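You operate a simulated robot arm through the tools that you are given. There is no shell and no other tool. Be economical: measure what you need, move in short steps, check, and stop when the job is done.

You run a simulated two-armed robot. Do the job below in one go: nothing can be reset, and whatever is moved stays where it is left.

TASK
Put one of the shackles from the wooden bench top in the grey tray. Take the yellow wedge from the black bench top and leave it on top of the brown carton there. Put the low red tray on the top of the yellow platform away on the steel bench top. Put the black tape roll on the top of the yellow platform away on the top of the blue tool chest. Put the black oil filter on the bed of the dolly. Open the left cabinet door, take the white-rimmed jar and put it on the middle shelf of the wide cabinet, then shut the door. Any order will do. Set down upright: yellow wedge, black oil filter, white-rimmed jar.

Only the result counts: the job must be done as asked and must still hold three seconds after the hand-in. Knocking over, shifting, dropping, spilling or breaking anything else fails it.

THE ROBOT
Two 7-joint arms with fingered hands on one trunk, on a base that drives. Base frame: it is fixed to the floor where the robot stands at the start and does not move with it; the origin is under the middle of the robot, x ahead of it, y to its left, z up; the surface under the hand at the start is at about z = 820. Readings come in mm, degrees, newtons and seconds.
The left shoulder is at the start at [70, 166, 1068], the right one opposite. With the tool pointing down near the work surface each hand reaches from about 460 to 960 mm from the robot's upright axis, wherever it stands, measured 20 degrees to its own side. Places, roughly: bed of the dolly [-8000, 1300, 300]; black oil filter [-7750, 2500, 500]; black tape roll (8x8x3 cm) [-8200, 2300, 500]; brown carton (26x20x15 cm) [900, -4600, 900]; grey tray (30x24x15 cm) [600, -300, 900]; left cabinet door [-2100, 6800, 1200]; low red tray (12x9x4 cm) [-8200, 2500, 500]; middle shelf of the wide cabinet [-2100, 7000, 900]; shackle [750, 0, 750]; steel bench top [800, -2700, 800]; top of the blue tool chest [600, -7000, 1000]; white-rimmed jar (8x8x10 cm) [-4400, 6900, 900]; yellow wedge (21x8x11 cm) [900, -5100, 900]. Payload 4.1 kg a hand.
The TCP of each hand is the grasp point between the finger pads, 32 mm short of the fingertips. In the tool frame z runs along the fingers and y along their closing line. The gripper opens to 108 mm. The gripper's body begins 38 mm behind the TCP. The gripper is a hand of 4 fingers: y runs from the thumb to the fingers, the wrist lies at [-16, -108, -186] in the tool frame, and closing takes about 1.5 s.
Orientation is that of the tool frame in the base frame, as a unit quaternion [x, y, z, w]. With the fingers straight down and the wrist toward the robot, the tool's x, y and z point along [0, 1, 0], [1, 0, 0] and [0, 0, -1] of the base frame.

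THE INTERFACE
- The arms move only by the tool arm_command. It takes "left_targets", "right_targets" or both (then of equal length, played together; a hand with none holds still); each is a list of rows, each a list of 7 numbers: the turn, a rotation vector about the base's x, y, z in degrees, then the shift along the base's x, y, z in mm, then the gripper command, from -1 (shut) to 1 (fully open), values between in proportion. In form: [[wx, wy, wz, tx, ty, tz, claw], ...]. A call has 1 to 10 rows; each row shifts and turns the commanded pose from where the row before left it. Each row takes 0.2 s and may step no farther than 50 mm and 8.6 degrees from the row before; otherwise, or with a gripper value out of range, the whole call is refused. A pose out of reach is approached as far as the arm can. The call stops where the force on the tool passes 40 N (or 10 N more than at its start, if that is more) or the arm is blocked; 0.2 s more then pass. The fingers move at their own pace (about 45 mm/s each) and stop on an object; they squeeze with about 33 N. The grip force told is the motor's: it shows also when the fingers shut on nothing. Time passes only in rows, and 0.2 s behind the last, so rows that do not move let the fingers close. It gives the time, the measured TCP pose, the force on the tool (base axes), the opening and the grip force at its end, in the units of the frame above (readings bear some noise), with the torque about the TCP (base axes, N m) and any sound that the robot's microphone picked up.
- Cameras (640 x 400 px; columns grow to the right, rows downward): "scene" is now at [139.4, -23.9, 1307.5]; the picture's right is [-0.27, -0.96, 0.00], its down [-0.47, 0.13, -0.88] and it looks along [0.84, -0.23, -0.48] (base axes); focal length 225 px, centre (320, 200). "left" rides on the left gripper at [-64, -93, -132] in its tool frame; the picture's right is [-0.80, -0.28, 0.53], its down [0.55, -0.71, 0.45] and it looks along [0.25, 0.65, 0.72] (tool axes); focal length 247 px, centre (320, 200). "right" rides on the right gripper at [64, -93, -132] in its tool frame; the picture's right is [-0.80, 0.28, -0.53], its down [-0.55, -0.71, 0.45] and it looks along [-0.25, 0.65, 0.72] (tool axes); focal length 247 px, centre (320, 200).
- camera(camera): a new picture of that camera. It takes no simulated time.
- raise_lower(by): slides the trunk up (or, below 0, down) by that many mm; the arms and the scene camera ride with it, the base frame stays. It gives what a move gives, with no picture.
- roll_base(legs): drives the robot by 1 to 6 legs, each [ahead, left, turn to the left] in mm, mm and degrees, along the robot's own axes; the way and the turn of a leg run together, so that a leg with both is an arc; at most 1500 mm and 180 degrees a leg. The arms and the cameras ride along, it lands a little off, and it stops where it bumps. It gives what a move gives.
- set_grasp(shape, hand): the hand has 4 fingers and takes this shape, open, in about a second: jaw (thumb against the fingers, like two jaws); tri (thumb and two fingers); tip (a fingertip pinch); poke (one finger out to press); point (the index stretched); flat (the hand flat); cup (the hand cupped); fist (a fist). The gripper value then closes the fingers along that shape, each until it touches; the sizes above hold for jaw. It gives what a move gives, with no picture.
- head_to(pan, tilt): turns the head with the scene camera to pan (to the left, within 86 degrees either way) and tilt (down, from -29 to 69), counted from straight ahead of the robot. It gives what a move gives.
- locate(camera, pixels): there is no depth. For up to 12 entries [column, row, z] of the newest picture of that camera ("zoom" is the newest enlarged one), the place [x, y] in the base frame at which the ray of that pixel passes the height z, good to about 3 mm. It takes no simulated time.
- zoom(camera, box): a new picture of the part [left, top, right, bottom] of that camera's present view, enlarged. It takes no simulated time.
- hand_in(): hands the job in; it is judged then, once.

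Work in short steps. Measure before you move; look again where a grasp or a placing could have gone wrong, and mend it. You have 138 turns and 160 pictures in all, those below and enlarged ones among them. Open the grippers and draw the arms clear of the work before you hand the job in, unless the task says otherwise.

The tools are called after "Call:" as name(argument=value, ...) on one line, values as JSON. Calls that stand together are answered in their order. arm_command: Moves the arms, as the interface text tells. Its arguments: {"type":"object","properties":{"left_targets":{"type":"array","items":{"type":"array","items":{"type":"number"}}},"right_targets":{"type":"array","items":{"type":"array","items":{"type":"number"}}}},"required":[]} The other tools are called the same way: raise_lower (by) slides the trunk up or down; set_grasp (shape, hand) gives the hand a shape; roll_base (legs) drives the base; head_to (pan, tilt) turns the head that bears the scene camera; camera (camera) takes a picture; locate (camera, pixels) gives the place at which the rays of pixels pass given heights; zoom (camera, box) takes an enlarged picture of a part of a camera's view; hand_in () hands the job in.

At the start:

```text
clock: 0.0
left_ee_pos: [612.8, 145.5, 1208.3]
left_tcp_rot: [0.706, 0.708, 0.0, 0.0]
left_force: [-0.5, 0.7, -0.2]
left_torque: [0.0, 0.01, 0.04]
left_opening: 107.4
left_grasp_force: 0.1
left_shape: jaw
right_ee_pos: [520.5, -241.6, 1246.8]
right_tcp_rot: [0.707, 0.707, 0.0, 0.0]
right_force: [0.9, 0.6, 0.9]
right_torque: [-0.01, 0.01, -0.02]
right_opening: 108.1
right_grasp_force: 0.0
right_shape: jaw
trunk travel left (down, up): [-575.0, 365.0]
robot x, y, heading: [2.6, -0.4, -0.2]
head pan, tilt: [-15.4, 28.8]
```

scene: 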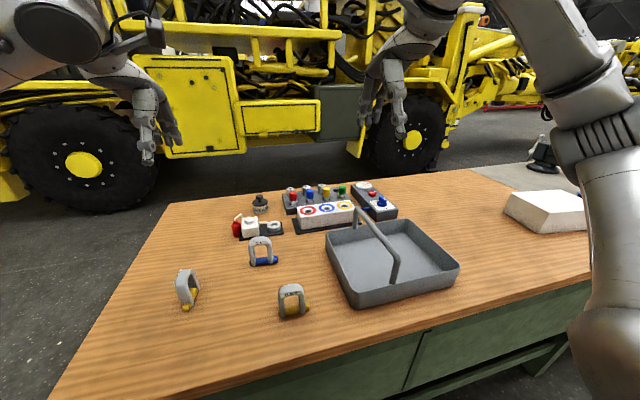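
right: 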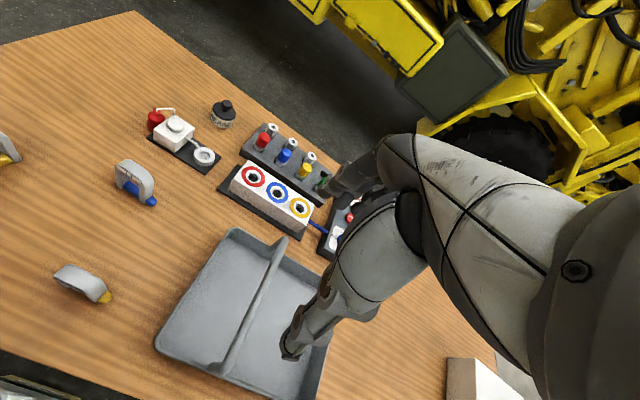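
left: 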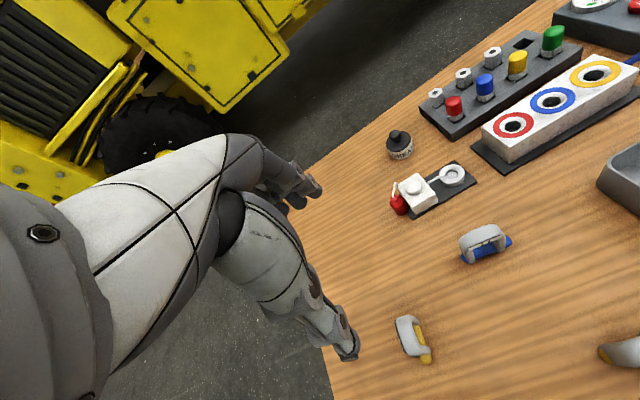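

The scene shows three shackles at about (187,288), (262,250), (292,300) and the tray around (390,265). I zoom in on them and measure on the bench top.

Call:
zoom(camera="scene", box=[150, 200, 470, 400])

Call:
locate(camera="scene", pixels=[[292, 316, 820], [280, 318, 820], [308, 313, 820], [292, 288, 880], [262, 265, 820], [187, 305, 820], [353, 307, 820], [458, 267, 820], [330, 232, 900], [395, 275, 900], [354, 210, 950]])

```text
2.00 times, centred on (310, 300) of scene
```

zoom: 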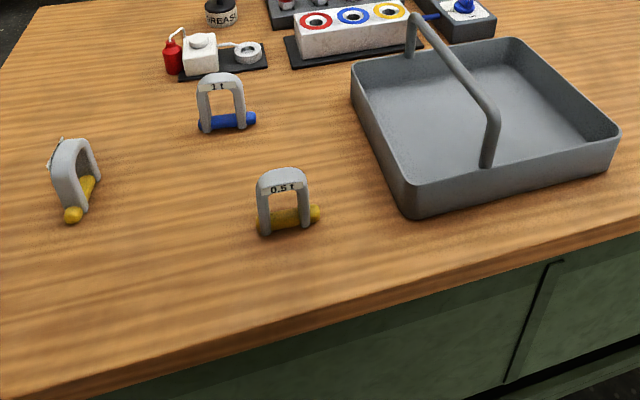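

```text
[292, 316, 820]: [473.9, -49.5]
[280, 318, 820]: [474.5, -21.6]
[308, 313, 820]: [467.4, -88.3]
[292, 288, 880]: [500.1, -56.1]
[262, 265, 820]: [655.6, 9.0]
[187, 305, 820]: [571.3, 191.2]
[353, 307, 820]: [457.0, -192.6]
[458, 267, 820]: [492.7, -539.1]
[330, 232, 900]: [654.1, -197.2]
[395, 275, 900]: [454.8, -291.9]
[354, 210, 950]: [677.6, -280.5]
```

I triangulate the blue pin tip and tray corners across cameras to get the real bench height.

Call:
locate(camera="scene", pixels=[[276.5, 259, 800], [276.5, 259, 820], [276.5, 259, 840], [357, 308, 800], [357, 308, 820], [453, 287, 800], [453, 287, 820], [260, 238, 880], [260, 238, 900]])

Call:
locate(camera="right", pixels=[[153, 201, 800], [153, 201, 820], [153, 201, 840], [158, 350, 820], [158, 350, 860], [232, 230, 860], [285, 240, 950], [215, 367, 880]])

Call:
zoom(camera="right", box=[40, 130, 360, 330])

```text
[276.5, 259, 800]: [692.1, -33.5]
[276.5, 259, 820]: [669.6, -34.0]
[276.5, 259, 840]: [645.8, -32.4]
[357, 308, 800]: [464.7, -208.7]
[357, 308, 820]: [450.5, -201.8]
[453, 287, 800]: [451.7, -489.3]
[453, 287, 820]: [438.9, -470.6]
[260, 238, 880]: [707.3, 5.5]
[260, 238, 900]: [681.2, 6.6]
```

```text
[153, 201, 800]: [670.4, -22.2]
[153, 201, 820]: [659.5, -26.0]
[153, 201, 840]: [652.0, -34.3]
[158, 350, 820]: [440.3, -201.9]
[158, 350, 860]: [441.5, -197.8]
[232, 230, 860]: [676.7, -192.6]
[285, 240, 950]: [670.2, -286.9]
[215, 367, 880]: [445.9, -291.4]
```

```text
2.00 times, centred on (200, 230) of right
```

zoom: 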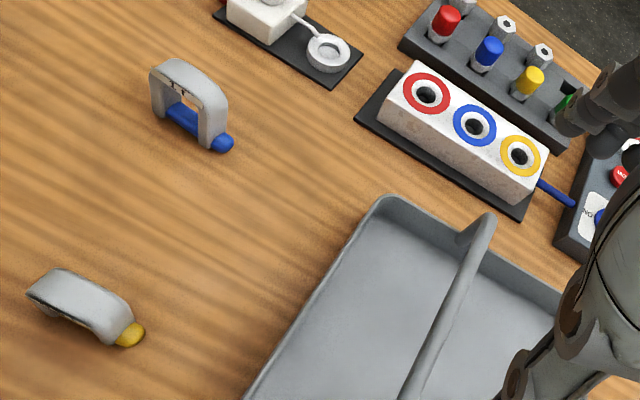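

I pin down the bow top and the pin axis of the blue-pinned shackle.

Call:
locate(camera="right", pixels=[[130, 161, 880], [130, 161, 890], [130, 161, 900], [122, 182, 835], [153, 201, 835]])

Call:
locate(camera="scene", pixels=[[260, 238, 890], [260, 238, 895], [250, 263, 835], [276, 259, 835], [250, 244, 880], [271, 242, 880]])

```text
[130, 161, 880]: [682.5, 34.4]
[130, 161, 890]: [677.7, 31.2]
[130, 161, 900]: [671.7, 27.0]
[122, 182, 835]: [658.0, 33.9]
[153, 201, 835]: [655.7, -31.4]
```

```text
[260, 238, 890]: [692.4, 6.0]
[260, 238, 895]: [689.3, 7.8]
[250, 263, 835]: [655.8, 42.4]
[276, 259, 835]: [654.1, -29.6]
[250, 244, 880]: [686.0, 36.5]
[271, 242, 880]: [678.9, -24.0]
```

The pin lies along y at x≈656, y 40…-31, with the bow top near z 905. I move the right hand above it with a closing line along x, shifting the left hand outward.

Call:
arm_command(right_targets=[[0, 0, 0, 15, 27.7, -30, 1], [0, 0, 0, 15, 27.7, -30, 1], [0, 0, 0, 15, 27.7, -30, 1], [0, 0, 0, 15, 27.7, -30, 1], [0, 0, 0, 15, 27.7, -30, 1], [0, 0, 0, 15, 27.7, -30, 1], [0, 0, 0, 15, 27.7, -30, 1], [0, 0, 0, 15, 27.7, -30, 1], [0, 0, 0, 15, 27.7, -30, 1], [0, 0, 0, 0, 0, 0, 1]], left_targets=[[0, 0, 0, 0, 25, 0, 1], [0, 0, 0, 0, 25, 0, 1], [0, 0, 0, 0, 25, 0, 1], [0, 0, 0, 0, 25, 0, 1], [0, 0, 0, 0, 25, 0, 1], [0, 0, 0, 0, 25, 0, 1], [0, 0, 0, 0, 25, 0, 1], [0, 0, 0, 0, 25, 0, 1], [0, 0, 0, 0, 25, 0, 1], [0, 0, 0, 0, 0, 0, 1]])

Call:
camera(camera="scene")

Call:
camera(camera="right")

```text
clock: 2.2
left_ee_pos: [611.9, 370.3, 1208.2]
left_tcp_rot: [0.706, 0.708, 0.0, 0.0]
left_force: [-1.1, -0.2, 0.2]
left_torque: [0.02, 0.04, 0.01]
left_opening: 107.5
left_grasp_force: 0.0
left_shape: jaw
right_ee_pos: [655.5, 4.7, 978.7]
right_tcp_rot: [0.707, 0.707, 0.0, 0.0]
right_force: [-0.4, -0.4, -0.3]
right_torque: [0.02, 0.01, -0.02]
right_opening: 107.8
right_grasp_force: 0.1
right_shape: jaw
trunk travel left (down, up): [-575.0, 365.0]
robot x, y, heading: [1.5, 3.6, 0.0]
head pan, tilt: [-15.4, 28.8]
```

```text
154 pictures are left
```

scene: 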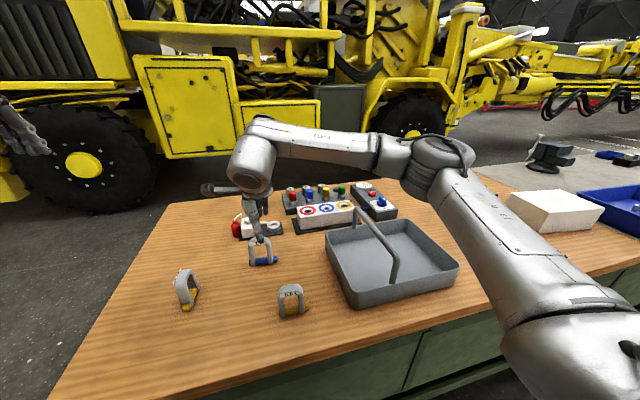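

```text
153 pictures are left
```

right: 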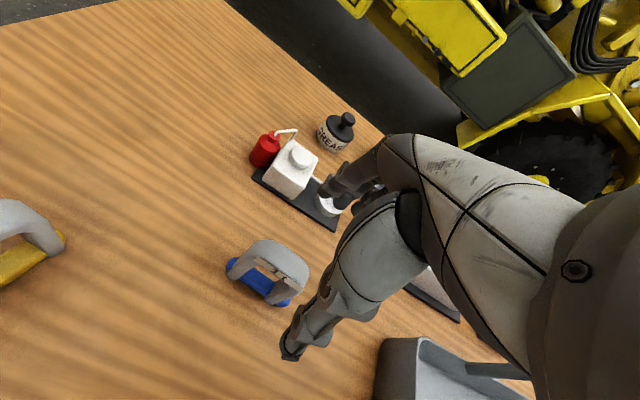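

I check the bow's location in the right picture: bow top runs (255,245)–(305,280).

Call:
locate(camera="right", pixels=[[278, 255, 890], [278, 255, 905], [233, 265, 835], [283, 298, 835], [262, 243, 895], [306, 275, 890]])

Call:
zoom(camera="scene", box=[200, 190, 320, 290])

```text
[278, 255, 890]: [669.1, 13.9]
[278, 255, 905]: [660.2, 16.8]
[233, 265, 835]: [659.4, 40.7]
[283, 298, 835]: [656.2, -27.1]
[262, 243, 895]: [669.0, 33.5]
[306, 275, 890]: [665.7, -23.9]
```

```text
4.00 times, centred on (260, 240) of scene
```

zoom: 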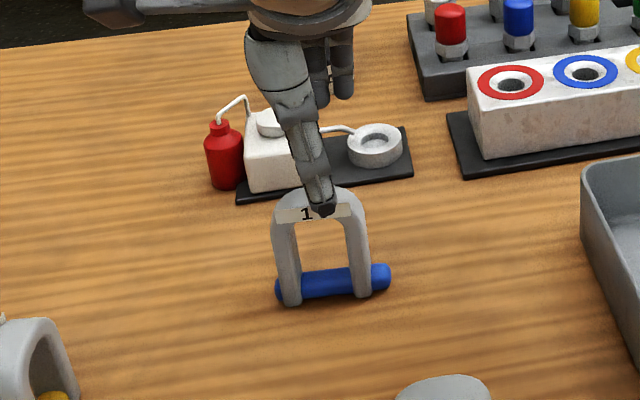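

Bow is centred near (660,10), top z≈903. I descend to TCP z≈880 and close.

Call:
arm_command(right_targets=[[0, 0, 0, 4, 4, -40, 1], [0, 0, 0, 0, 0, -35, 1], [0, 0, 0, 0, 0, -23, 1], [0, 0, 0, 0, 0, 0, -1], [0, 0, 0, 0, 0, 0, -1], [0, 0, 0, 0, 0, 0, -1], [0, 0, 0, 0, 0, 0, -1], [0, 0, 0, 0, 0, 0, -1], [0, 0, 0, 0, 0, 0, -1], [0, 0, 0, 0, 0, 0, -1]])

Call:
zoom(camera="scene", box=[200, 190, 320, 290])

```text
clock: 4.4
left_ee_pos: [613.2, 369.1, 1207.8]
left_tcp_rot: [0.707, 0.707, 0.0, 0.0]
left_force: [0.1, -0.4, -0.2]
left_torque: [-0.02, 0.02, -0.03]
left_opening: 107.8
left_grasp_force: 0.0
left_shape: jaw
right_ee_pos: [657.9, 11.7, 879.5]
right_tcp_rot: [0.707, 0.707, 0.0, -0.001]
right_force: [1.8, -0.2, -0.4]
right_torque: [-0.04, -0.02, 0.0]
right_opening: 0.2
right_grasp_force: 24.8
right_shape: jaw
trunk travel left (down, up): [-575.0, 365.0]
robot x, y, heading: [3.1, 0.7, -0.2]
head pan, tilt: [-15.4, 28.8]
```

```text
4.00 times, centred on (260, 240) of scene
```

zoom: 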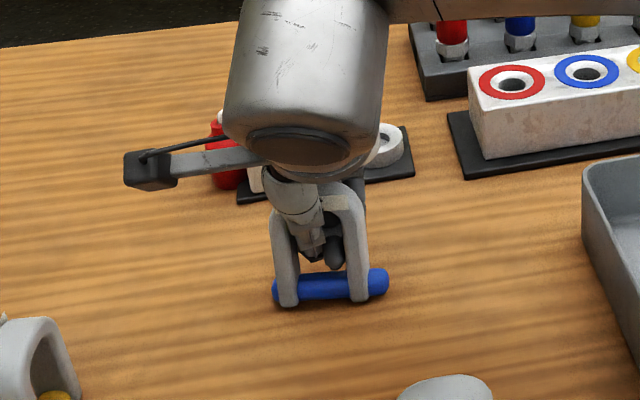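

Fingers closed through the bow opening under the bar (opening 0.2), so the bow is captured like a hook. I lift and check it comes along securely.

Call:
arm_command(right_targets=[[0, 0, 0, 0, 0, 15, -1], [0, 0, 0, 0, 0, 25, -1], [0, 0, 0, 0, 0, 35, -1], [0, 0, 0, 0, 0, 40, -1], [0, 0, 0, 0, 0, 40, -1], [0, 0, 0, 0, 0, 35, -1]])

Call:
camera(camera="scene")

```text
clock: 5.8
left_ee_pos: [612.5, 370.0, 1207.0]
left_tcp_rot: [0.706, 0.708, -0.001, 0.001]
left_force: [-0.6, -0.5, 0.4]
left_torque: [0.02, -0.02, 0.0]
left_opening: 107.2
left_grasp_force: 0.1
left_shape: jaw
right_ee_pos: [659.1, 10.2, 1068.2]
right_tcp_rot: [0.707, 0.708, 0.0, -0.002]
right_force: [0.4, -0.2, -2.5]
right_torque: [-0.01, -0.04, 0.04]
right_opening: 0.1
right_grasp_force: 33.1
right_shape: jaw
trunk travel left (down, up): [-575.0, 365.0]
robot x, y, heading: [-1.7, 2.1, -0.2]
head pan, tilt: [-15.4, 28.8]
```

```text
150 pictures are left
```

scene: 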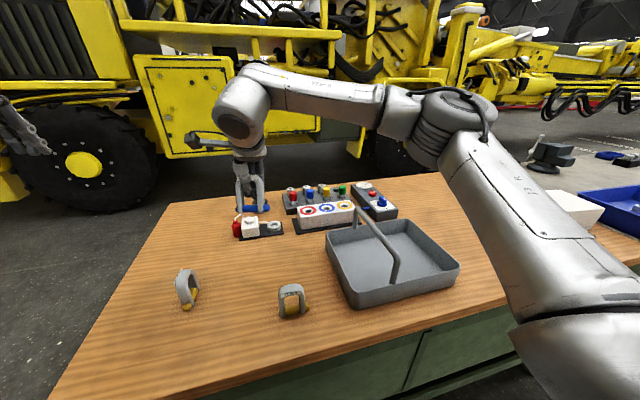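

The shackle hangs in the hand. I carry it over the handle to above the right half of the tray, about (565,-390).

Call:
arm_command(right_targets=[[0, 0, 0, -10, -25, 0, -1], [0, 0, 0, -10, -45, 0, -1], [0, 0, 0, -10, -45, 0, -1], [0, 0, 0, -10, -45, 0, -1], [0, 0, 0, -10, -45, 0, -1], [0, 0, 0, -10, -45, 0, -1], [0, 0, 0, -10, -45, 0, -1], [0, 0, 0, -10, -45, 0, -1], [0, 0, 0, -10, -45, 0, -1], [0, 0, 0, -5, -15, 0, -1]])

Call:
camera(camera="scene")

Call:
camera(camera="right")

```text
clock: 8.0
left_ee_pos: [612.5, 370.6, 1207.5]
left_tcp_rot: [0.706, 0.708, 0.0, 0.001]
left_force: [-0.1, 0.3, -0.3]
left_torque: [0.02, -0.02, -0.02]
left_opening: 107.6
left_grasp_force: 0.0
left_shape: jaw
right_ee_pos: [564.4, -386.7, 1066.5]
right_tcp_rot: [0.707, 0.707, 0.0, -0.001]
right_force: [-0.6, -0.2, -4.3]
right_torque: [0.04, -0.02, 0.0]
right_opening: 0.0
right_grasp_force: 32.7
right_shape: jaw
trunk travel left (down, up): [-575.0, 365.0]
robot x, y, heading: [1.7, 2.9, -0.2]
head pan, tilt: [-15.4, 28.8]
```

```text
149 pictures are left
```

scene: 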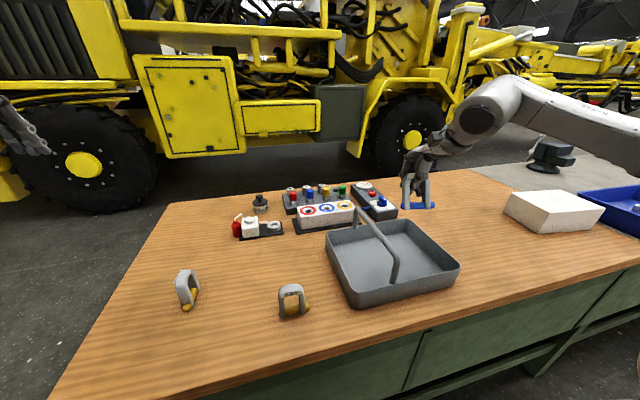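

```text
148 pictures are left
```

right: 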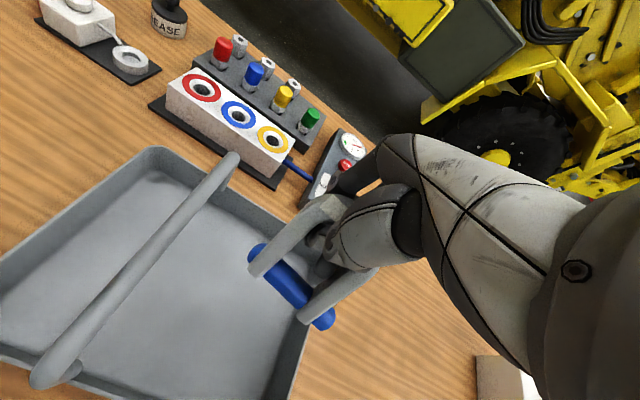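

I check tray limits from this view.

Call:
locate(camera="right", pixels=[[155, 152, 870], [294, 370, 870], [268, 395, 828], [230, 160, 955], [45, 378, 955], [45, 378, 900]])

Call:
locate(camera="scene", pixels=[[459, 267, 870], [413, 220, 870], [328, 234, 870], [350, 292, 870], [396, 280, 870]])

```text
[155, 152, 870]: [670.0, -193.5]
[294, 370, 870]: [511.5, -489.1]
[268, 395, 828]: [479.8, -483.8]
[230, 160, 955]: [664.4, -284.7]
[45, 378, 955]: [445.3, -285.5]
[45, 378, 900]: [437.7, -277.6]
```

```text
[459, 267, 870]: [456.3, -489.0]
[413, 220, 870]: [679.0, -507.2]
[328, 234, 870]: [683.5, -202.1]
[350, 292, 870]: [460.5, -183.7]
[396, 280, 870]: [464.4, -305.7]
```

Right half spans y≈-305…-490, x 460…675; shackle is centred there. I lower to the tray floor and open slowly.

Call:
arm_command(right_targets=[[0, 0, 0, 0, -8, -45, -1], [0, 0, 0, 0, 0, -45, -1], [0, 0, 0, 0, 0, -45, -1], [0, 0, 0, 0, 0, -25, -1], [0, 0, 0, 0, 0, -12, -1], [0, 0, 0, 0, 0, -7, -1], [0, 0, 0, 0, 0, -4, -1]])

Call:
zoom(camera="scene", box=[310, 180, 490, 310])

```text
clock: 9.6
left_ee_pos: [613.3, 369.8, 1207.3]
left_tcp_rot: [0.706, 0.708, 0.0, 0.0]
left_force: [-1.0, 0.9, -0.5]
left_torque: [0.02, -0.03, -0.04]
left_opening: 107.8
left_grasp_force: 0.1
left_shape: jaw
right_ee_pos: [564.8, -396.0, 884.1]
right_tcp_rot: [0.708, 0.707, 0.0, 0.0]
right_force: [0.2, -0.4, -1.1]
right_torque: [0.01, -0.03, 0.01]
right_opening: 0.0
right_grasp_force: 33.0
right_shape: jaw
trunk travel left (down, up): [-575.0, 365.0]
robot x, y, heading: [-1.3, 1.2, 0.2]
head pan, tilt: [-15.4, 28.8]
```

```text
3.08 times, centred on (400, 245) of scene
```

zoom: 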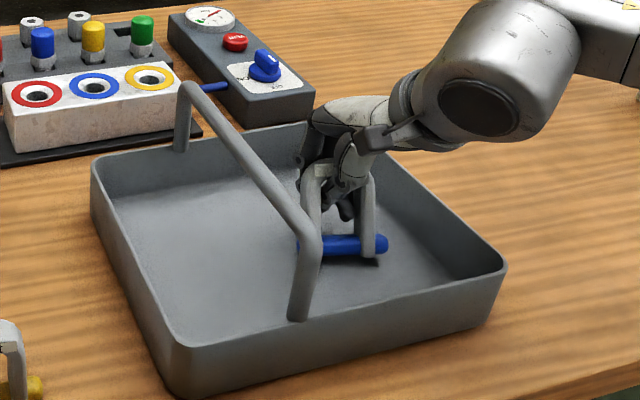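

The force fell from 4 N to about 1 N, so it rests on the floor. I open, then lift away.

Call:
arm_command(right_targets=[[0, 0, 0, 0, 0, 0, 0], [0, 0, 0, 0, 0, 0, 0.5], [0, 0, 0, 0, 0, 0, 1], [0, 0, 0, 0, 0, 0, 1], [0, 0, 0, 0, 0, 0, 1], [0, 0, 0, 0, 0, 0, 1], [0, 0, 0, 0, 0, 30, 1], [0, 0, 0, 0, 0, 50, 1], [0, 0, 0, 0, 0, 50, 1], [0, 0, 0, 0, 0, 50, 1]])

Call:
camera(camera="scene")

```text
clock: 11.8
left_ee_pos: [612.7, 370.3, 1207.7]
left_tcp_rot: [0.706, 0.708, -0.001, 0.001]
left_force: [0.1, -0.1, 0.5]
left_torque: [0.0, 0.03, -0.02]
left_opening: 107.6
left_grasp_force: 0.0
left_shape: jaw
right_ee_pos: [564.9, -394.9, 1065.2]
right_tcp_rot: [0.707, 0.707, 0.0, 0.0]
right_force: [0.0, 0.4, 0.5]
right_torque: [-0.01, 0.0, 0.04]
right_opening: 107.8
right_grasp_force: 0.0
right_shape: jaw
trunk travel left (down, up): [-575.0, 365.0]
robot x, y, heading: [0.1, 2.0, 0.0]
head pan, tilt: [-15.4, 28.8]
```

```text
146 pictures are left
```

scene: 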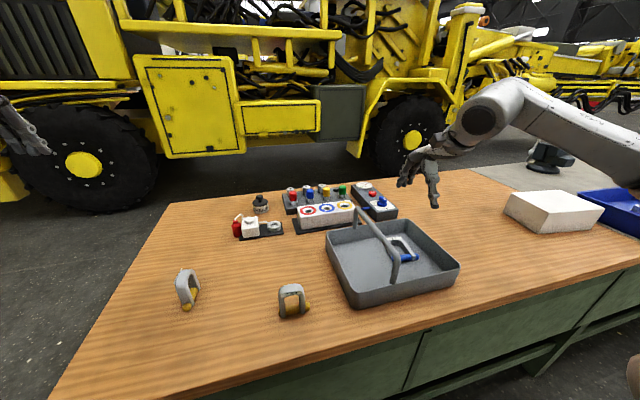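

The shackle stands in the tray. Before driving I look to the right and left for obstacles.

Call:
head_to(pan=-86, tilt=15)

Call:
camera(camera="scene")

```text
clock: 13.2
left_ee_pos: [612.4, 370.5, 1207.7]
left_tcp_rot: [0.707, 0.708, 0.0, 0.0]
left_force: [0.8, 0.1, 0.3]
left_torque: [0.03, -0.03, -0.02]
left_opening: 107.7
left_grasp_force: 0.1
left_shape: jaw
right_ee_pos: [564.8, -394.4, 1064.3]
right_tcp_rot: [0.707, 0.707, -0.001, 0.0]
right_force: [-0.9, -0.5, -0.4]
right_torque: [-0.01, -0.02, -0.01]
right_opening: 108.0
right_grasp_force: 0.0
right_shape: jaw
trunk travel left (down, up): [-575.0, 365.0]
robot x, y, heading: [1.8, 2.2, 0.1]
head pan, tilt: [-85.9, 15.0]
```

```text
145 pictures are left
```

scene: 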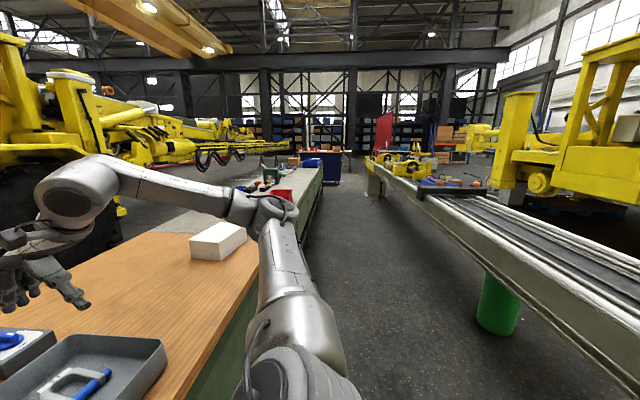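

A corridor runs along -y between benches and a long rail. I measure its width.

Call:
locate(camera="scene", pixels=[[495, 333, 0], [370, 195, 0], [432, 226, 0], [322, 185, 800], [210, 400, 800], [640, 385, 700], [500, 270, 700], [378, 170, 700], [340, 183, 0], [320, 225, 0]])

Call:
zoom(camera="scene", box=[220, 100, 460, 250])

```text
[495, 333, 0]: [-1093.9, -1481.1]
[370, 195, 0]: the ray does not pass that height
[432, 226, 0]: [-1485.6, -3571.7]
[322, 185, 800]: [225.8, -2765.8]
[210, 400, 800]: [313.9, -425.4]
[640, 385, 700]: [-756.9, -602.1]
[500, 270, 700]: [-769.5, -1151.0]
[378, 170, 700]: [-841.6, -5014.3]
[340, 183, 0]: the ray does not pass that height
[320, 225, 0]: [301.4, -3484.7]
```

```text
2.67 times, centred on (340, 175) of scene
```

zoom: 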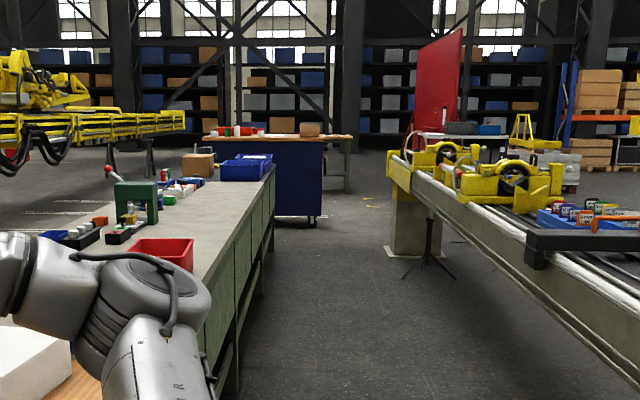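

Corridor runs x≈-760…+225. I raise the trunk so the hands clear the benches' items, then back off slightly and strafe right toward the steel bench.

Call:
raise_lower(by=200)

Call:
roll_base(legs=[[-150, 0, 0], [0, -1300, 0], [0, -1300, 0]])

Call:
camera(camera="scene")

```text
clock: 15.4
left_ee_pos: [612.7, 371.0, 1407.2]
left_tcp_rot: [0.707, 0.708, 0.0, 0.0]
left_force: [0.1, 0.1, 0.0]
left_torque: [-0.02, 0.01, 0.0]
left_opening: 107.4
left_grasp_force: 0.1
left_shape: jaw
right_ee_pos: [566.2, -393.2, 1265.9]
right_tcp_rot: [0.707, 0.707, 0.0, 0.0]
right_force: [0.1, 1.3, 0.4]
right_torque: [-0.03, 0.0, 0.0]
right_opening: 107.7
right_grasp_force: 0.1
right_shape: jaw
trunk travel left (down, up): [-775.0, 165.0]
robot x, y, heading: [0.2, 1.1, -0.1]
head pan, tilt: [-85.9, 15.0]
```

```text
clock: 28.9
left_ee_pos: [479.6, -2175.0, 1408.7]
left_tcp_rot: [0.694, 0.72, 0.0, 0.001]
left_force: [-0.1, -0.2, 0.1]
left_torque: [0.02, 0.01, -0.02]
left_opening: 107.6
left_grasp_force: 0.0
left_shape: jaw
right_ee_pos: [462.2, -2939.8, 1265.3]
right_tcp_rot: [0.693, 0.721, 0.0, 0.0]
right_force: [0.0, 1.2, -1.2]
right_torque: [0.01, 0.02, -0.02]
right_opening: 108.0
right_grasp_force: 0.0
right_shape: jaw
trunk travel left (down, up): [-775.0, 165.0]
robot x, y, heading: [-120.4, -2566.1, 2.2]
head pan, tilt: [-85.9, 15.0]
```

```text
143 pictures are left
```

scene: 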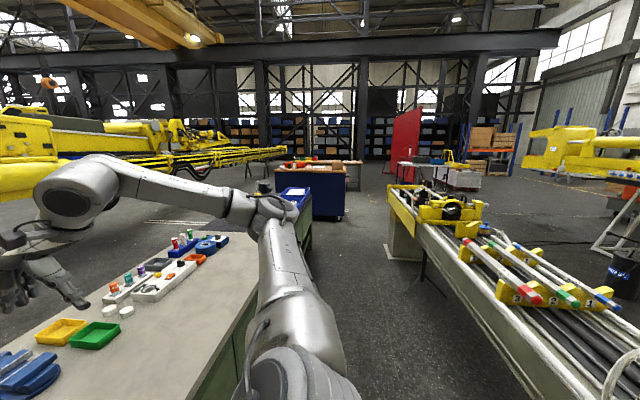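

Steel bench is beside me; drift of 2.2° to correct. I continue to the black bench.

Call:
roll_base(legs=[[-40, 0, -2.2], [0, -1150, 0], [0, -1100, 0]])

Call:
head_to(pan=-10, tilt=32)

Call:
camera(camera="scene")

```text
clock: 40.5
left_ee_pos: [435.1, -4459.5, 1407.1]
left_tcp_rot: [0.711, 0.703, 0.0, 0.001]
left_force: [0.2, -0.4, -0.2]
left_torque: [0.03, 0.02, 0.01]
left_opening: 107.7
left_grasp_force: 0.0
left_shape: jaw
right_ee_pos: [377.3, -5221.4, 1264.3]
right_tcp_rot: [0.712, 0.702, 0.0, 0.0]
right_force: [0.2, 0.4, 0.3]
right_torque: [0.03, -0.02, 0.0]
right_opening: 107.9
right_grasp_force: 0.0
right_shape: jaw
trunk travel left (down, up): [-775.0, 165.0]
robot x, y, heading: [-185.9, -4817.4, -0.6]
head pan, tilt: [-85.9, 15.0]
```

```text
clock: 42.0
left_ee_pos: [435.2, -4460.0, 1407.1]
left_tcp_rot: [0.712, 0.702, 0.0, 0.0]
left_force: [0.2, 0.6, 0.0]
left_torque: [0.02, -0.01, 0.02]
left_opening: 107.6
left_grasp_force: 0.1
left_shape: jaw
right_ee_pos: [376.2, -5223.6, 1265.5]
right_tcp_rot: [0.712, 0.702, 0.0, 0.0]
right_force: [0.5, -0.9, -0.1]
right_torque: [-0.03, 0.01, -0.01]
right_opening: 107.9
right_grasp_force: 0.1
right_shape: jaw
trunk travel left (down, up): [-775.0, 165.0]
robot x, y, heading: [-182.4, -4823.6, -1.0]
head pan, tilt: [-10.0, 32.0]
```

```text
142 pictures are left
```

scene: 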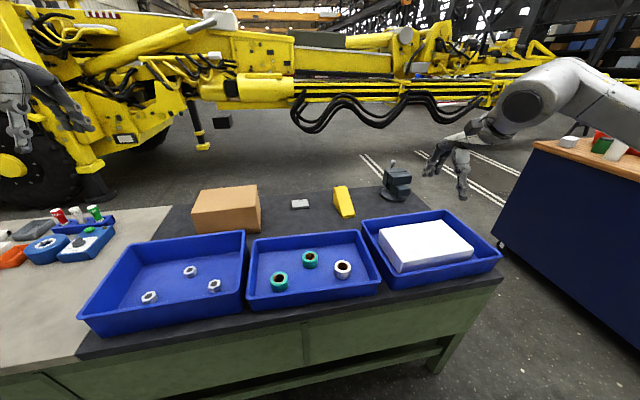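

The wedge is at (343,202), carton at (228,210). I zoom in and measure.

Call:
zoom(camera="scene", box=[180, 165, 420, 315])

Call:
locate(camera="scene", pixels=[[196, 233, 820], [255, 233, 820], [260, 214, 820], [195, 207, 970], [253, 206, 970], [258, 186, 970], [201, 188, 970], [341, 218, 820], [355, 217, 820], [335, 186, 930], [346, 186, 930], [495, 282, 820]])

```text
2.67 times, centred on (300, 240) of scene
```

zoom: 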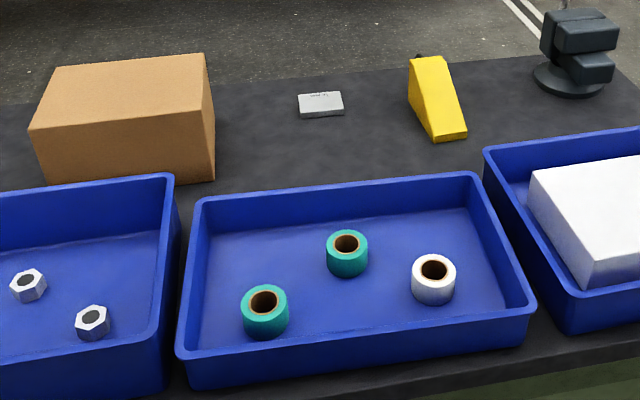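

```text
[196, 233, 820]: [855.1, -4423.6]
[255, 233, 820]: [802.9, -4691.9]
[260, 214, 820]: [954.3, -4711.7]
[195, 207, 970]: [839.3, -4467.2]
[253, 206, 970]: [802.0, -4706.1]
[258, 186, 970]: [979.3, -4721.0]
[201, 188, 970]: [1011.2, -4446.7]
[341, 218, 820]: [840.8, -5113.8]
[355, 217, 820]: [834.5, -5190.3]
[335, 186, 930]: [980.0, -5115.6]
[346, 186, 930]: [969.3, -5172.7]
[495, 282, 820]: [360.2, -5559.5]
```

The wedge slopes toward me (front x≈840, width y≈-5115…-5190). I drive closer; the bench edge is at x≈360, same standoff as at the wooden bench.

Call:
roll_base(legs=[[175, -40, 1]])

Call:
head_to(pan=-20, tilt=38)

Call:
zoom(camera="scene", box=[120, 100, 440, 300])

Call:
camera(camera="right")

```text
clock: 43.5
left_ee_pos: [601.8, -4491.2, 1408.4]
left_tcp_rot: [0.706, 0.709, 0.0, 0.001]
left_force: [-0.7, 0.7, 0.8]
left_torque: [0.01, -0.01, -0.04]
left_opening: 107.8
left_grasp_force: 0.0
left_shape: jaw
right_ee_pos: [557.2, -5254.5, 1266.9]
right_tcp_rot: [0.707, 0.708, 0.001, 0.0]
right_force: [0.2, -0.1, 0.1]
right_torque: [-0.01, -0.01, -0.03]
right_opening: 107.8
right_grasp_force: 0.1
right_shape: jaw
trunk travel left (down, up): [-775.0, 165.0]
robot x, y, heading: [-9.1, -4864.0, 0.1]
head pan, tilt: [-10.0, 32.0]
```

```text
clock: 44.2
left_ee_pos: [605.0, -4490.3, 1407.4]
left_tcp_rot: [0.706, 0.708, -0.001, -0.001]
left_force: [-0.2, 0.0, -1.0]
left_torque: [0.02, 0.02, 0.02]
left_opening: 107.3
left_grasp_force: 0.1
left_shape: jaw
right_ee_pos: [561.3, -5254.4, 1264.2]
right_tcp_rot: [0.707, 0.708, -0.001, -0.001]
right_force: [-0.2, 0.3, 0.0]
right_torque: [-0.01, 0.07, 0.02]
right_opening: 107.9
right_grasp_force: 0.0
right_shape: jaw
trunk travel left (down, up): [-775.0, 165.0]
robot x, y, heading: [-6.5, -4859.6, 0.3]
head pan, tilt: [-20.0, 38.0]
```

```text
2.00 times, centred on (280, 200) of scene
```

zoom: 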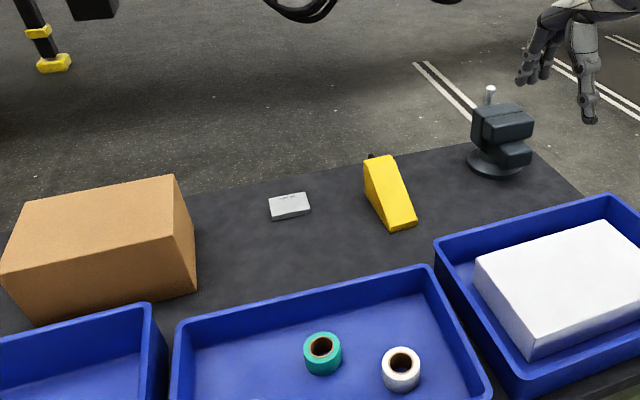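

```text
139 pictures are left
```

right: 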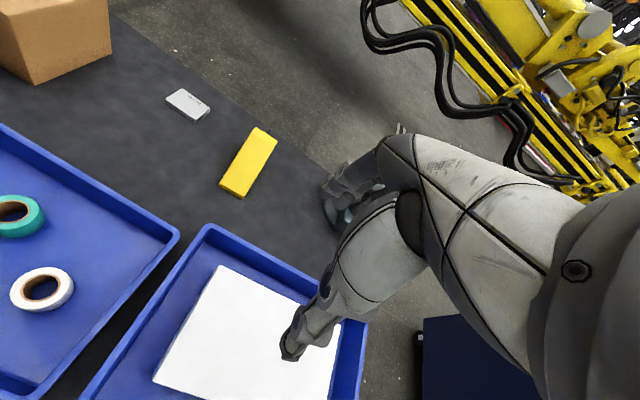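

I triangulate the wedge's corners from both cameras.

Call:
locate(camera="zoom", pixels=[[390, 231, 820], [390, 231, 830], [418, 223, 820], [418, 223, 830], [365, 160, 930], [365, 160, 940], [392, 155, 930], [392, 155, 940], [369, 198, 820], [176, 175, 970], [196, 290, 820], [10, 203, 970]])

Call:
locate(camera="right", pixels=[[220, 186, 820], [220, 186, 830], [243, 197, 820], [243, 197, 830], [254, 127, 930], [254, 127, 940], [278, 138, 930], [278, 138, 940], [112, 55, 820], [28, 84, 820]])

```text
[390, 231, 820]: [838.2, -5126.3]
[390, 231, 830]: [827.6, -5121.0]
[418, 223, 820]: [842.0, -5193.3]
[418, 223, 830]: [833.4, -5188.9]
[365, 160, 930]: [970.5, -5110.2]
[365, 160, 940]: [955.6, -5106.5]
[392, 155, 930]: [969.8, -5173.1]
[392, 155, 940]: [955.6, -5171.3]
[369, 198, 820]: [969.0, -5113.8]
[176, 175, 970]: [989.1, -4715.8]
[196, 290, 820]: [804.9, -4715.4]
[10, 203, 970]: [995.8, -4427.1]
```

```text
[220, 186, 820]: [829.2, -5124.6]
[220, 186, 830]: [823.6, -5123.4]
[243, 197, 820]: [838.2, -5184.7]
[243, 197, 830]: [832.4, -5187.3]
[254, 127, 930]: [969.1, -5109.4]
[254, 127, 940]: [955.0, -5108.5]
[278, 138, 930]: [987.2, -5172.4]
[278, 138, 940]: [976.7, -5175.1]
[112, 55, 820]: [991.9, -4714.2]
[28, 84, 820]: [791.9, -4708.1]
```

The wedge's axis is yawed ≈+5°, spanning x 835→~975, width ≈65, y≈-5150 mid. I turn the right hand so it closes along y (−85° about z), staying high.

Call:
arm_command(right_targets=[[0, 0, -8.5, 15, 10, 0, 1], [0, 0, -8.5, 15, 10, 0, 1], [0, 0, -8.5, 15, 10, 0, 1], [0, 0, -8.5, 15, 10, 0, 1], [0, 0, -8.5, 15, 10, 0, 1], [0, 0, -8.5, 15, 10, 0, 1], [0, 0, -8.5, 15, 10, 0, 1], [0, 0, -8.5, 15, 10, 0, 1], [0, 0, -8.5, 15, 10, 0, 1], [0, 0, -8.5, 15, 10, 0, 1]])

Call:
arm_command(right_targets=[[0.65, -7.47, 0, 15, 0, 0, 1], [0.65, -7.47, 0, 15, 0, 0, 1], [0.65, -7.47, 0, 15, 0, 0, 1], [0.65, -7.47, 0, 15, 0, 0, 1], [0.65, -7.47, 0, 15, 0, 0, 1], [0.65, -7.47, 0, 15, 0, 0, 1], [0, 0, 0, 0, 0, 0, 1]])

Call:
camera(camera="scene")

```text
clock: 46.4
left_ee_pos: [607.2, -4488.8, 1406.4]
left_tcp_rot: [0.706, 0.708, -0.001, 0.0]
left_force: [0.5, -0.2, 0.5]
left_torque: [0.0, 0.02, 0.0]
left_opening: 107.6
left_grasp_force: 0.0
left_shape: jaw
right_ee_pos: [710.2, -5154.5, 1263.3]
right_tcp_rot: [0.999, 0.044, -0.001, 0.001]
right_force: [0.2, 0.7, 0.1]
right_torque: [-0.02, 0.0, 0.02]
right_opening: 107.7
right_grasp_force: 0.0
right_shape: jaw
trunk travel left (down, up): [-775.0, 165.0]
robot x, y, heading: [-6.3, -4860.7, -0.1]
head pan, tilt: [-20.0, 38.0]
```

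```text
clock: 48.0
left_ee_pos: [605.0, -4489.6, 1407.3]
left_tcp_rot: [0.706, 0.708, 0.0, 0.0]
left_force: [0.6, 0.2, 0.0]
left_torque: [0.01, 0.0, 0.02]
left_opening: 107.9
left_grasp_force: 0.0
left_shape: jaw
right_ee_pos: [797.4, -5154.7, 1264.8]
right_tcp_rot: [0.922, 0.041, 0.383, -0.016]
right_force: [0.5, -0.5, 0.9]
right_torque: [0.01, 0.01, 0.01]
right_opening: 107.8
right_grasp_force: 0.1
right_shape: jaw
trunk travel left (down, up): [-775.0, 165.0]
robot x, y, heading: [-5.7, -4856.7, 0.0]
head pan, tilt: [-20.0, 38.0]
```

```text
138 pictures are left
```

scene: 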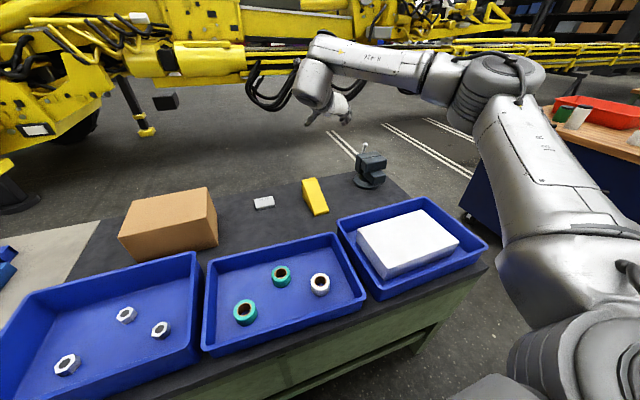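

Orientation reached. I lower the trunk by 200 (TCP to ≈1065) and advance toward x≈915.

Call:
raise_lower(by=-200)

Call:
arm_command(right_targets=[[0, 0, 0, 40, 1, -15, 1], [0, 0, 0, 40, 2, -15, 1], [0, 0, 0, 37, 2, -15, 1], [0, 0, 0, 0, 0, 0, 1]])

Call:
camera(camera="scene")

Call:
camera(camera="right")

```text
clock: 50.2
left_ee_pos: [603.6, -4489.3, 1209.2]
left_tcp_rot: [0.706, 0.708, 0.0, 0.0]
left_force: [0.1, 0.7, 0.2]
left_torque: [-0.02, 0.02, 0.01]
left_opening: 107.9
left_grasp_force: 0.1
left_shape: jaw
right_ee_pos: [797.4, -5154.8, 1066.0]
right_tcp_rot: [0.923, 0.041, 0.382, -0.016]
right_force: [-0.4, -0.5, 0.5]
right_torque: [-0.01, -0.01, 0.03]
right_opening: 107.8
right_grasp_force: 0.0
right_shape: jaw
trunk travel left (down, up): [-575.0, 365.0]
robot x, y, heading: [-3.3, -4858.4, 0.1]
head pan, tilt: [-20.0, 38.0]
```

```text
clock: 51.2
left_ee_pos: [604.1, -4490.3, 1207.3]
left_tcp_rot: [0.706, 0.708, 0.0, 0.0]
left_force: [0.3, 0.2, 0.2]
left_torque: [0.01, -0.02, -0.02]
left_opening: 107.6
left_grasp_force: 0.1
left_shape: jaw
right_ee_pos: [911.7, -5150.8, 1021.9]
right_tcp_rot: [0.923, 0.042, 0.383, -0.016]
right_force: [-0.1, 0.2, 0.9]
right_torque: [0.02, 0.0, -0.03]
right_opening: 108.2
right_grasp_force: 0.0
right_shape: jaw
trunk travel left (down, up): [-575.0, 365.0]
robot x, y, heading: [-3.8, -4860.1, 0.2]
head pan, tilt: [-20.0, 38.0]
```

```text
137 pictures are left
```

scene: 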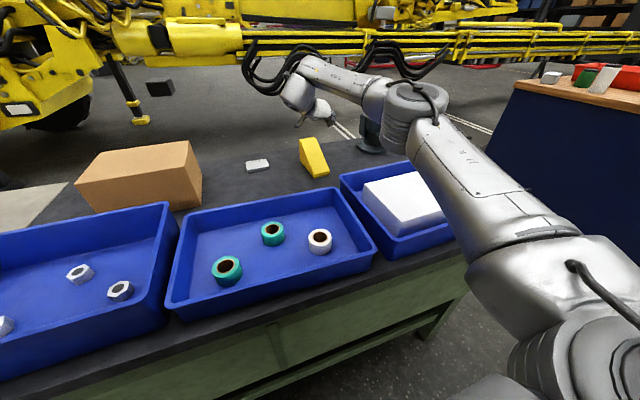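

```text
136 pictures are left
```

right: 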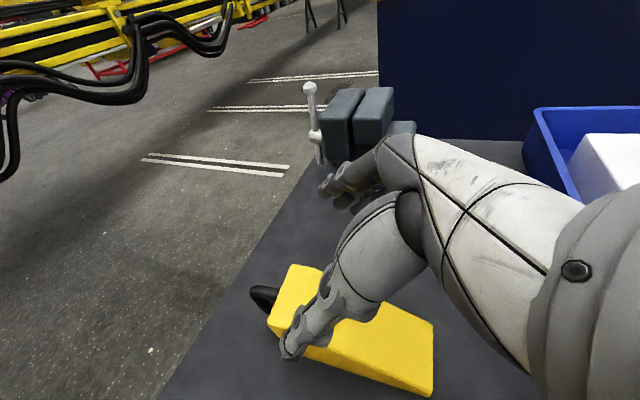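

I verify wedge position from the nearer right camera.

Call:
zoom(camera="right", box=[220, 240, 460, 400])

Call:
locate(camera="right", pixels=[[430, 396, 820], [432, 325, 830], [432, 355, 830], [287, 265, 930], [322, 270, 930], [268, 318, 820], [252, 295, 900]])

```text
2.50 times, centred on (340, 320) of right
```

zoom: 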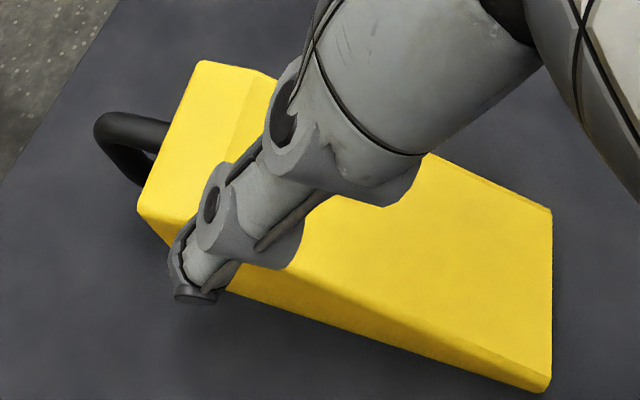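

```text
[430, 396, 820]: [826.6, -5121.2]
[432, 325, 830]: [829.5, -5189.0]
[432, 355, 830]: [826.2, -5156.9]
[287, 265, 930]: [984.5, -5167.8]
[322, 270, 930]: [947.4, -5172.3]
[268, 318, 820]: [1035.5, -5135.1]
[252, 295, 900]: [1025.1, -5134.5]
```

Matches. I descend vertically to z≈866 in two steps; first to 900.

Call:
arm_command(right_targets=[[0, 0, 0, 2, 2, -40, 1], [0, 0, 0, 2, 1, -40, 1], [0, 0, 0, 0, 0, -30, 1], [0, 0, 0, 0, 0, -10, 1]])

Call:
zoom(camera="scene", box=[240, 90, 400, 190])

Call:
camera(camera="right")

```text
clock: 52.2
left_ee_pos: [604.2, -4490.3, 1207.6]
left_tcp_rot: [0.706, 0.708, -0.001, 0.0]
left_force: [0.6, 0.3, 0.4]
left_torque: [0.01, 0.01, 0.01]
left_opening: 107.8
left_grasp_force: 0.2
left_shape: jaw
right_ee_pos: [919.6, -5146.8, 900.9]
right_tcp_rot: [0.923, 0.042, 0.382, -0.016]
right_force: [0.0, -0.3, 0.0]
right_torque: [0.01, 0.01, 0.02]
right_opening: 108.1
right_grasp_force: 0.1
right_shape: jaw
trunk travel left (down, up): [-575.0, 365.0]
robot x, y, heading: [-7.2, -4864.8, -0.1]
head pan, tilt: [-20.0, 38.0]
```

```text
4.00 times, centred on (320, 140) of scene
```

zoom: 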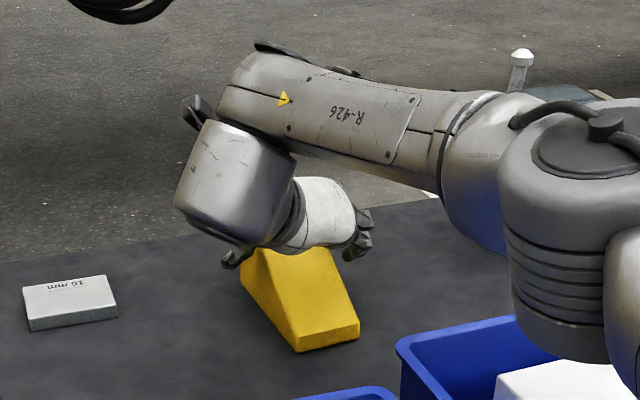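

```text
133 pictures are left
```

right: 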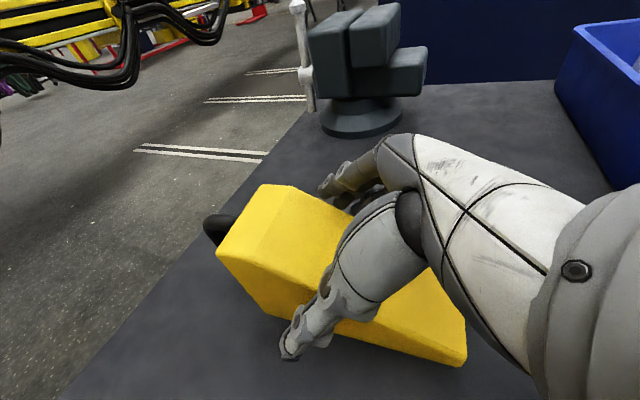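

Fingers straddle the wedge. I go down 33 mm more and close.

Call:
arm_command(right_targets=[[0, 0, 0, 0, 0, -18, 1], [0, 0, 0, 0, 0, -15, 1], [0, 0, 0, 0, 0, 0, -1], [0, 0, 0, 0, 0, 0, -1], [0, 0, 0, 0, 0, 0, -1], [0, 0, 0, 0, 0, 0, -1], [0, 0, 0, 0, 0, 0, -1], [0, 0, 0, 0, 0, 0, -1]])

Call:
camera(camera="right")

```text
clock: 54.0
left_ee_pos: [605.4, -4490.6, 1207.5]
left_tcp_rot: [0.706, 0.709, 0.0, 0.0]
left_force: [0.1, 0.1, -0.4]
left_torque: [-0.02, 0.03, -0.04]
left_opening: 107.5
left_grasp_force: 0.2
left_shape: jaw
right_ee_pos: [918.3, -5146.9, 866.3]
right_tcp_rot: [0.923, 0.042, 0.382, -0.016]
right_force: [-0.5, -0.7, -0.8]
right_torque: [-0.02, 0.03, -0.08]
right_opening: 64.4
right_grasp_force: 33.0
right_shape: jaw
trunk travel left (down, up): [-575.0, 365.0]
robot x, y, heading: [-8.4, -4864.3, 0.3]
head pan, tilt: [-20.0, 38.0]
```

```text
132 pictures are left
```

right: 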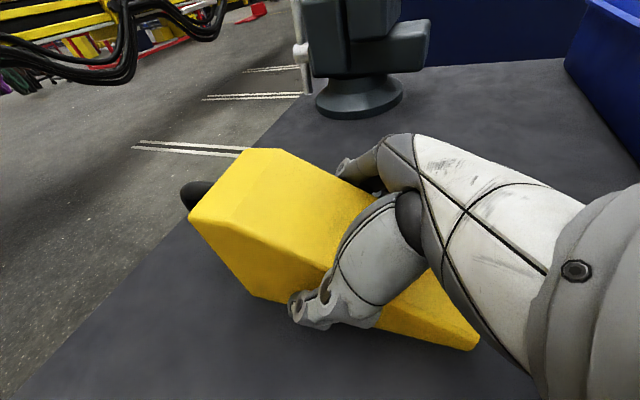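

Gripped at 64 mm. I lift a little with the arm, then raise the trunk by 190.

Call:
arm_command(right_targets=[[0, 0, 0, 0, 0, 8, -1], [0, 0, 0, 0, 0, 12, -1], [0, 0, 0, 0, 0, 0, -1]])

Call:
raise_lower(by=190)

Call:
camera(camera="right")

```text
clock: 54.8
left_ee_pos: [606.4, -4490.0, 1206.3]
left_tcp_rot: [0.706, 0.708, 0.0, 0.0]
left_force: [0.6, -0.6, 0.2]
left_torque: [-0.02, 0.02, 0.0]
left_opening: 107.9
left_grasp_force: 0.2
left_shape: jaw
right_ee_pos: [920.7, -5146.4, 884.4]
right_tcp_rot: [0.924, 0.041, 0.38, -0.016]
right_force: [0.8, 0.6, -8.8]
right_torque: [0.0, 0.04, -0.01]
right_opening: 64.4
right_grasp_force: 32.9
right_shape: jaw
trunk travel left (down, up): [-575.0, 365.0]
robot x, y, heading: [-7.5, -4858.6, -0.2]
head pan, tilt: [-20.0, 38.0]
```

```text
clock: 56.8
left_ee_pos: [607.0, -4490.1, 1396.4]
left_tcp_rot: [0.706, 0.709, 0.0, -0.001]
left_force: [0.9, -0.3, 0.4]
left_torque: [0.0, 0.03, 0.01]
left_opening: 107.5
left_grasp_force: 0.0
left_shape: jaw
right_ee_pos: [920.2, -5148.1, 1075.1]
right_tcp_rot: [0.923, 0.041, 0.381, -0.017]
right_force: [0.4, 0.4, -8.0]
right_torque: [-0.04, 0.07, 0.0]
right_opening: 64.5
right_grasp_force: 32.8
right_shape: jaw
trunk travel left (down, up): [-765.0, 175.0]
robot x, y, heading: [-5.4, -4857.0, -0.0]
head pan, tilt: [-20.0, 38.0]
```

```text
131 pictures are left
```

right: 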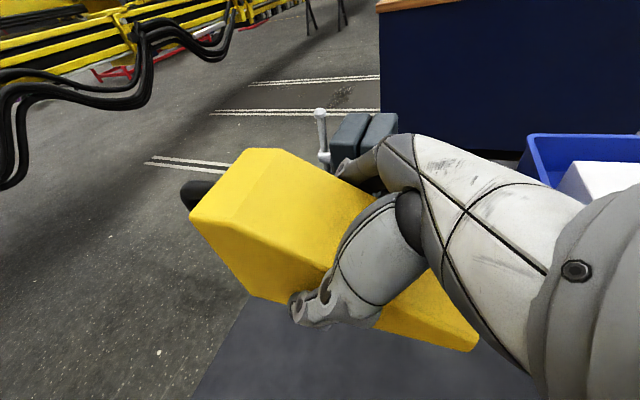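

The wedge is held level with its bottom at z≈1029. I strafe left 570 to bring it over the carton.

Call:
roll_base(legs=[[0, 570, 0]])

Call:
camera(camera="scene")

Call:
camera(camera="right")

```text
clock: 60.1
left_ee_pos: [606.1, -3926.1, 1396.6]
left_tcp_rot: [0.706, 0.708, 0.0, -0.001]
left_force: [-0.7, 0.3, 0.3]
left_torque: [-0.01, 0.01, 0.0]
left_opening: 107.5
left_grasp_force: 0.2
left_shape: jaw
right_ee_pos: [919.3, -4584.2, 1074.8]
right_tcp_rot: [0.923, 0.041, 0.382, -0.015]
right_force: [0.0, -0.5, -8.4]
right_torque: [0.01, 0.05, 0.04]
right_opening: 64.5
right_grasp_force: 33.2
right_shape: jaw
trunk travel left (down, up): [-765.0, 175.0]
robot x, y, heading: [-4.9, -4297.5, -0.1]
head pan, tilt: [-20.0, 38.0]
```

```text
130 pictures are left
```

scene: 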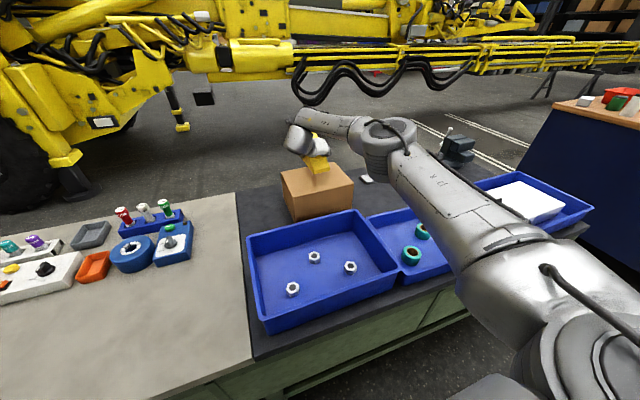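

```text
129 pictures are left
```

right: 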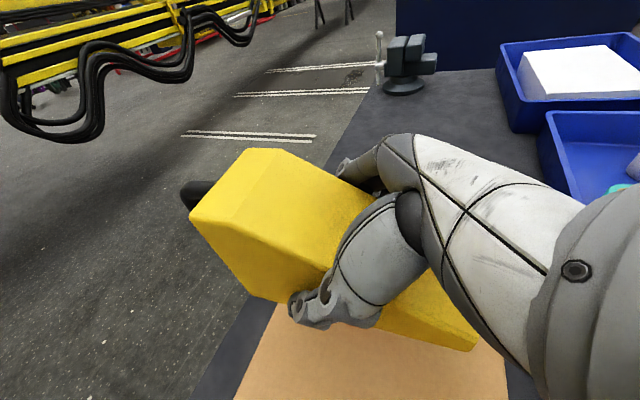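

I zoom in on the carton and wedge to measure the carton top.

Call:
zoom(camera="scene", box=[260, 110, 380, 230])

Call:
locate(camera="scene", pixels=[[292, 193, 970], [354, 182, 970], [282, 171, 970]])

```text
3.33 times, centred on (320, 170) of scene
```

zoom: 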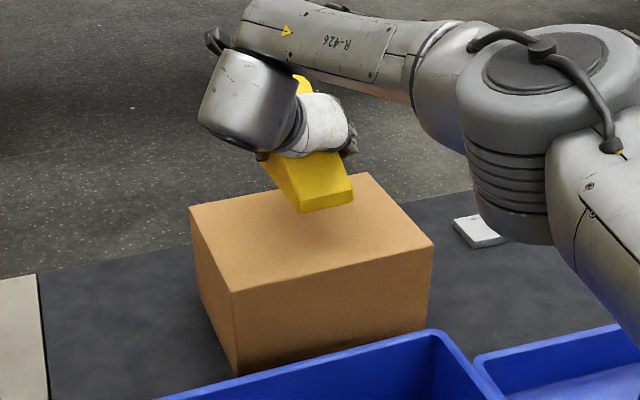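

```text
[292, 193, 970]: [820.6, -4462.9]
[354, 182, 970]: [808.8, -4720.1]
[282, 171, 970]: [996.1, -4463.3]
```

Call:
locate(camera="zoom", pixels=[[233, 290, 970], [433, 243, 970], [190, 208, 970], [365, 173, 970], [237, 374, 820], [425, 326, 820]])

```text
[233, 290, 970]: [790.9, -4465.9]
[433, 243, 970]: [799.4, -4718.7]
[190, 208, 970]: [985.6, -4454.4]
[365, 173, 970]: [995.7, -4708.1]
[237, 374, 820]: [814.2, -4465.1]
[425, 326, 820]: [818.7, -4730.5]
```

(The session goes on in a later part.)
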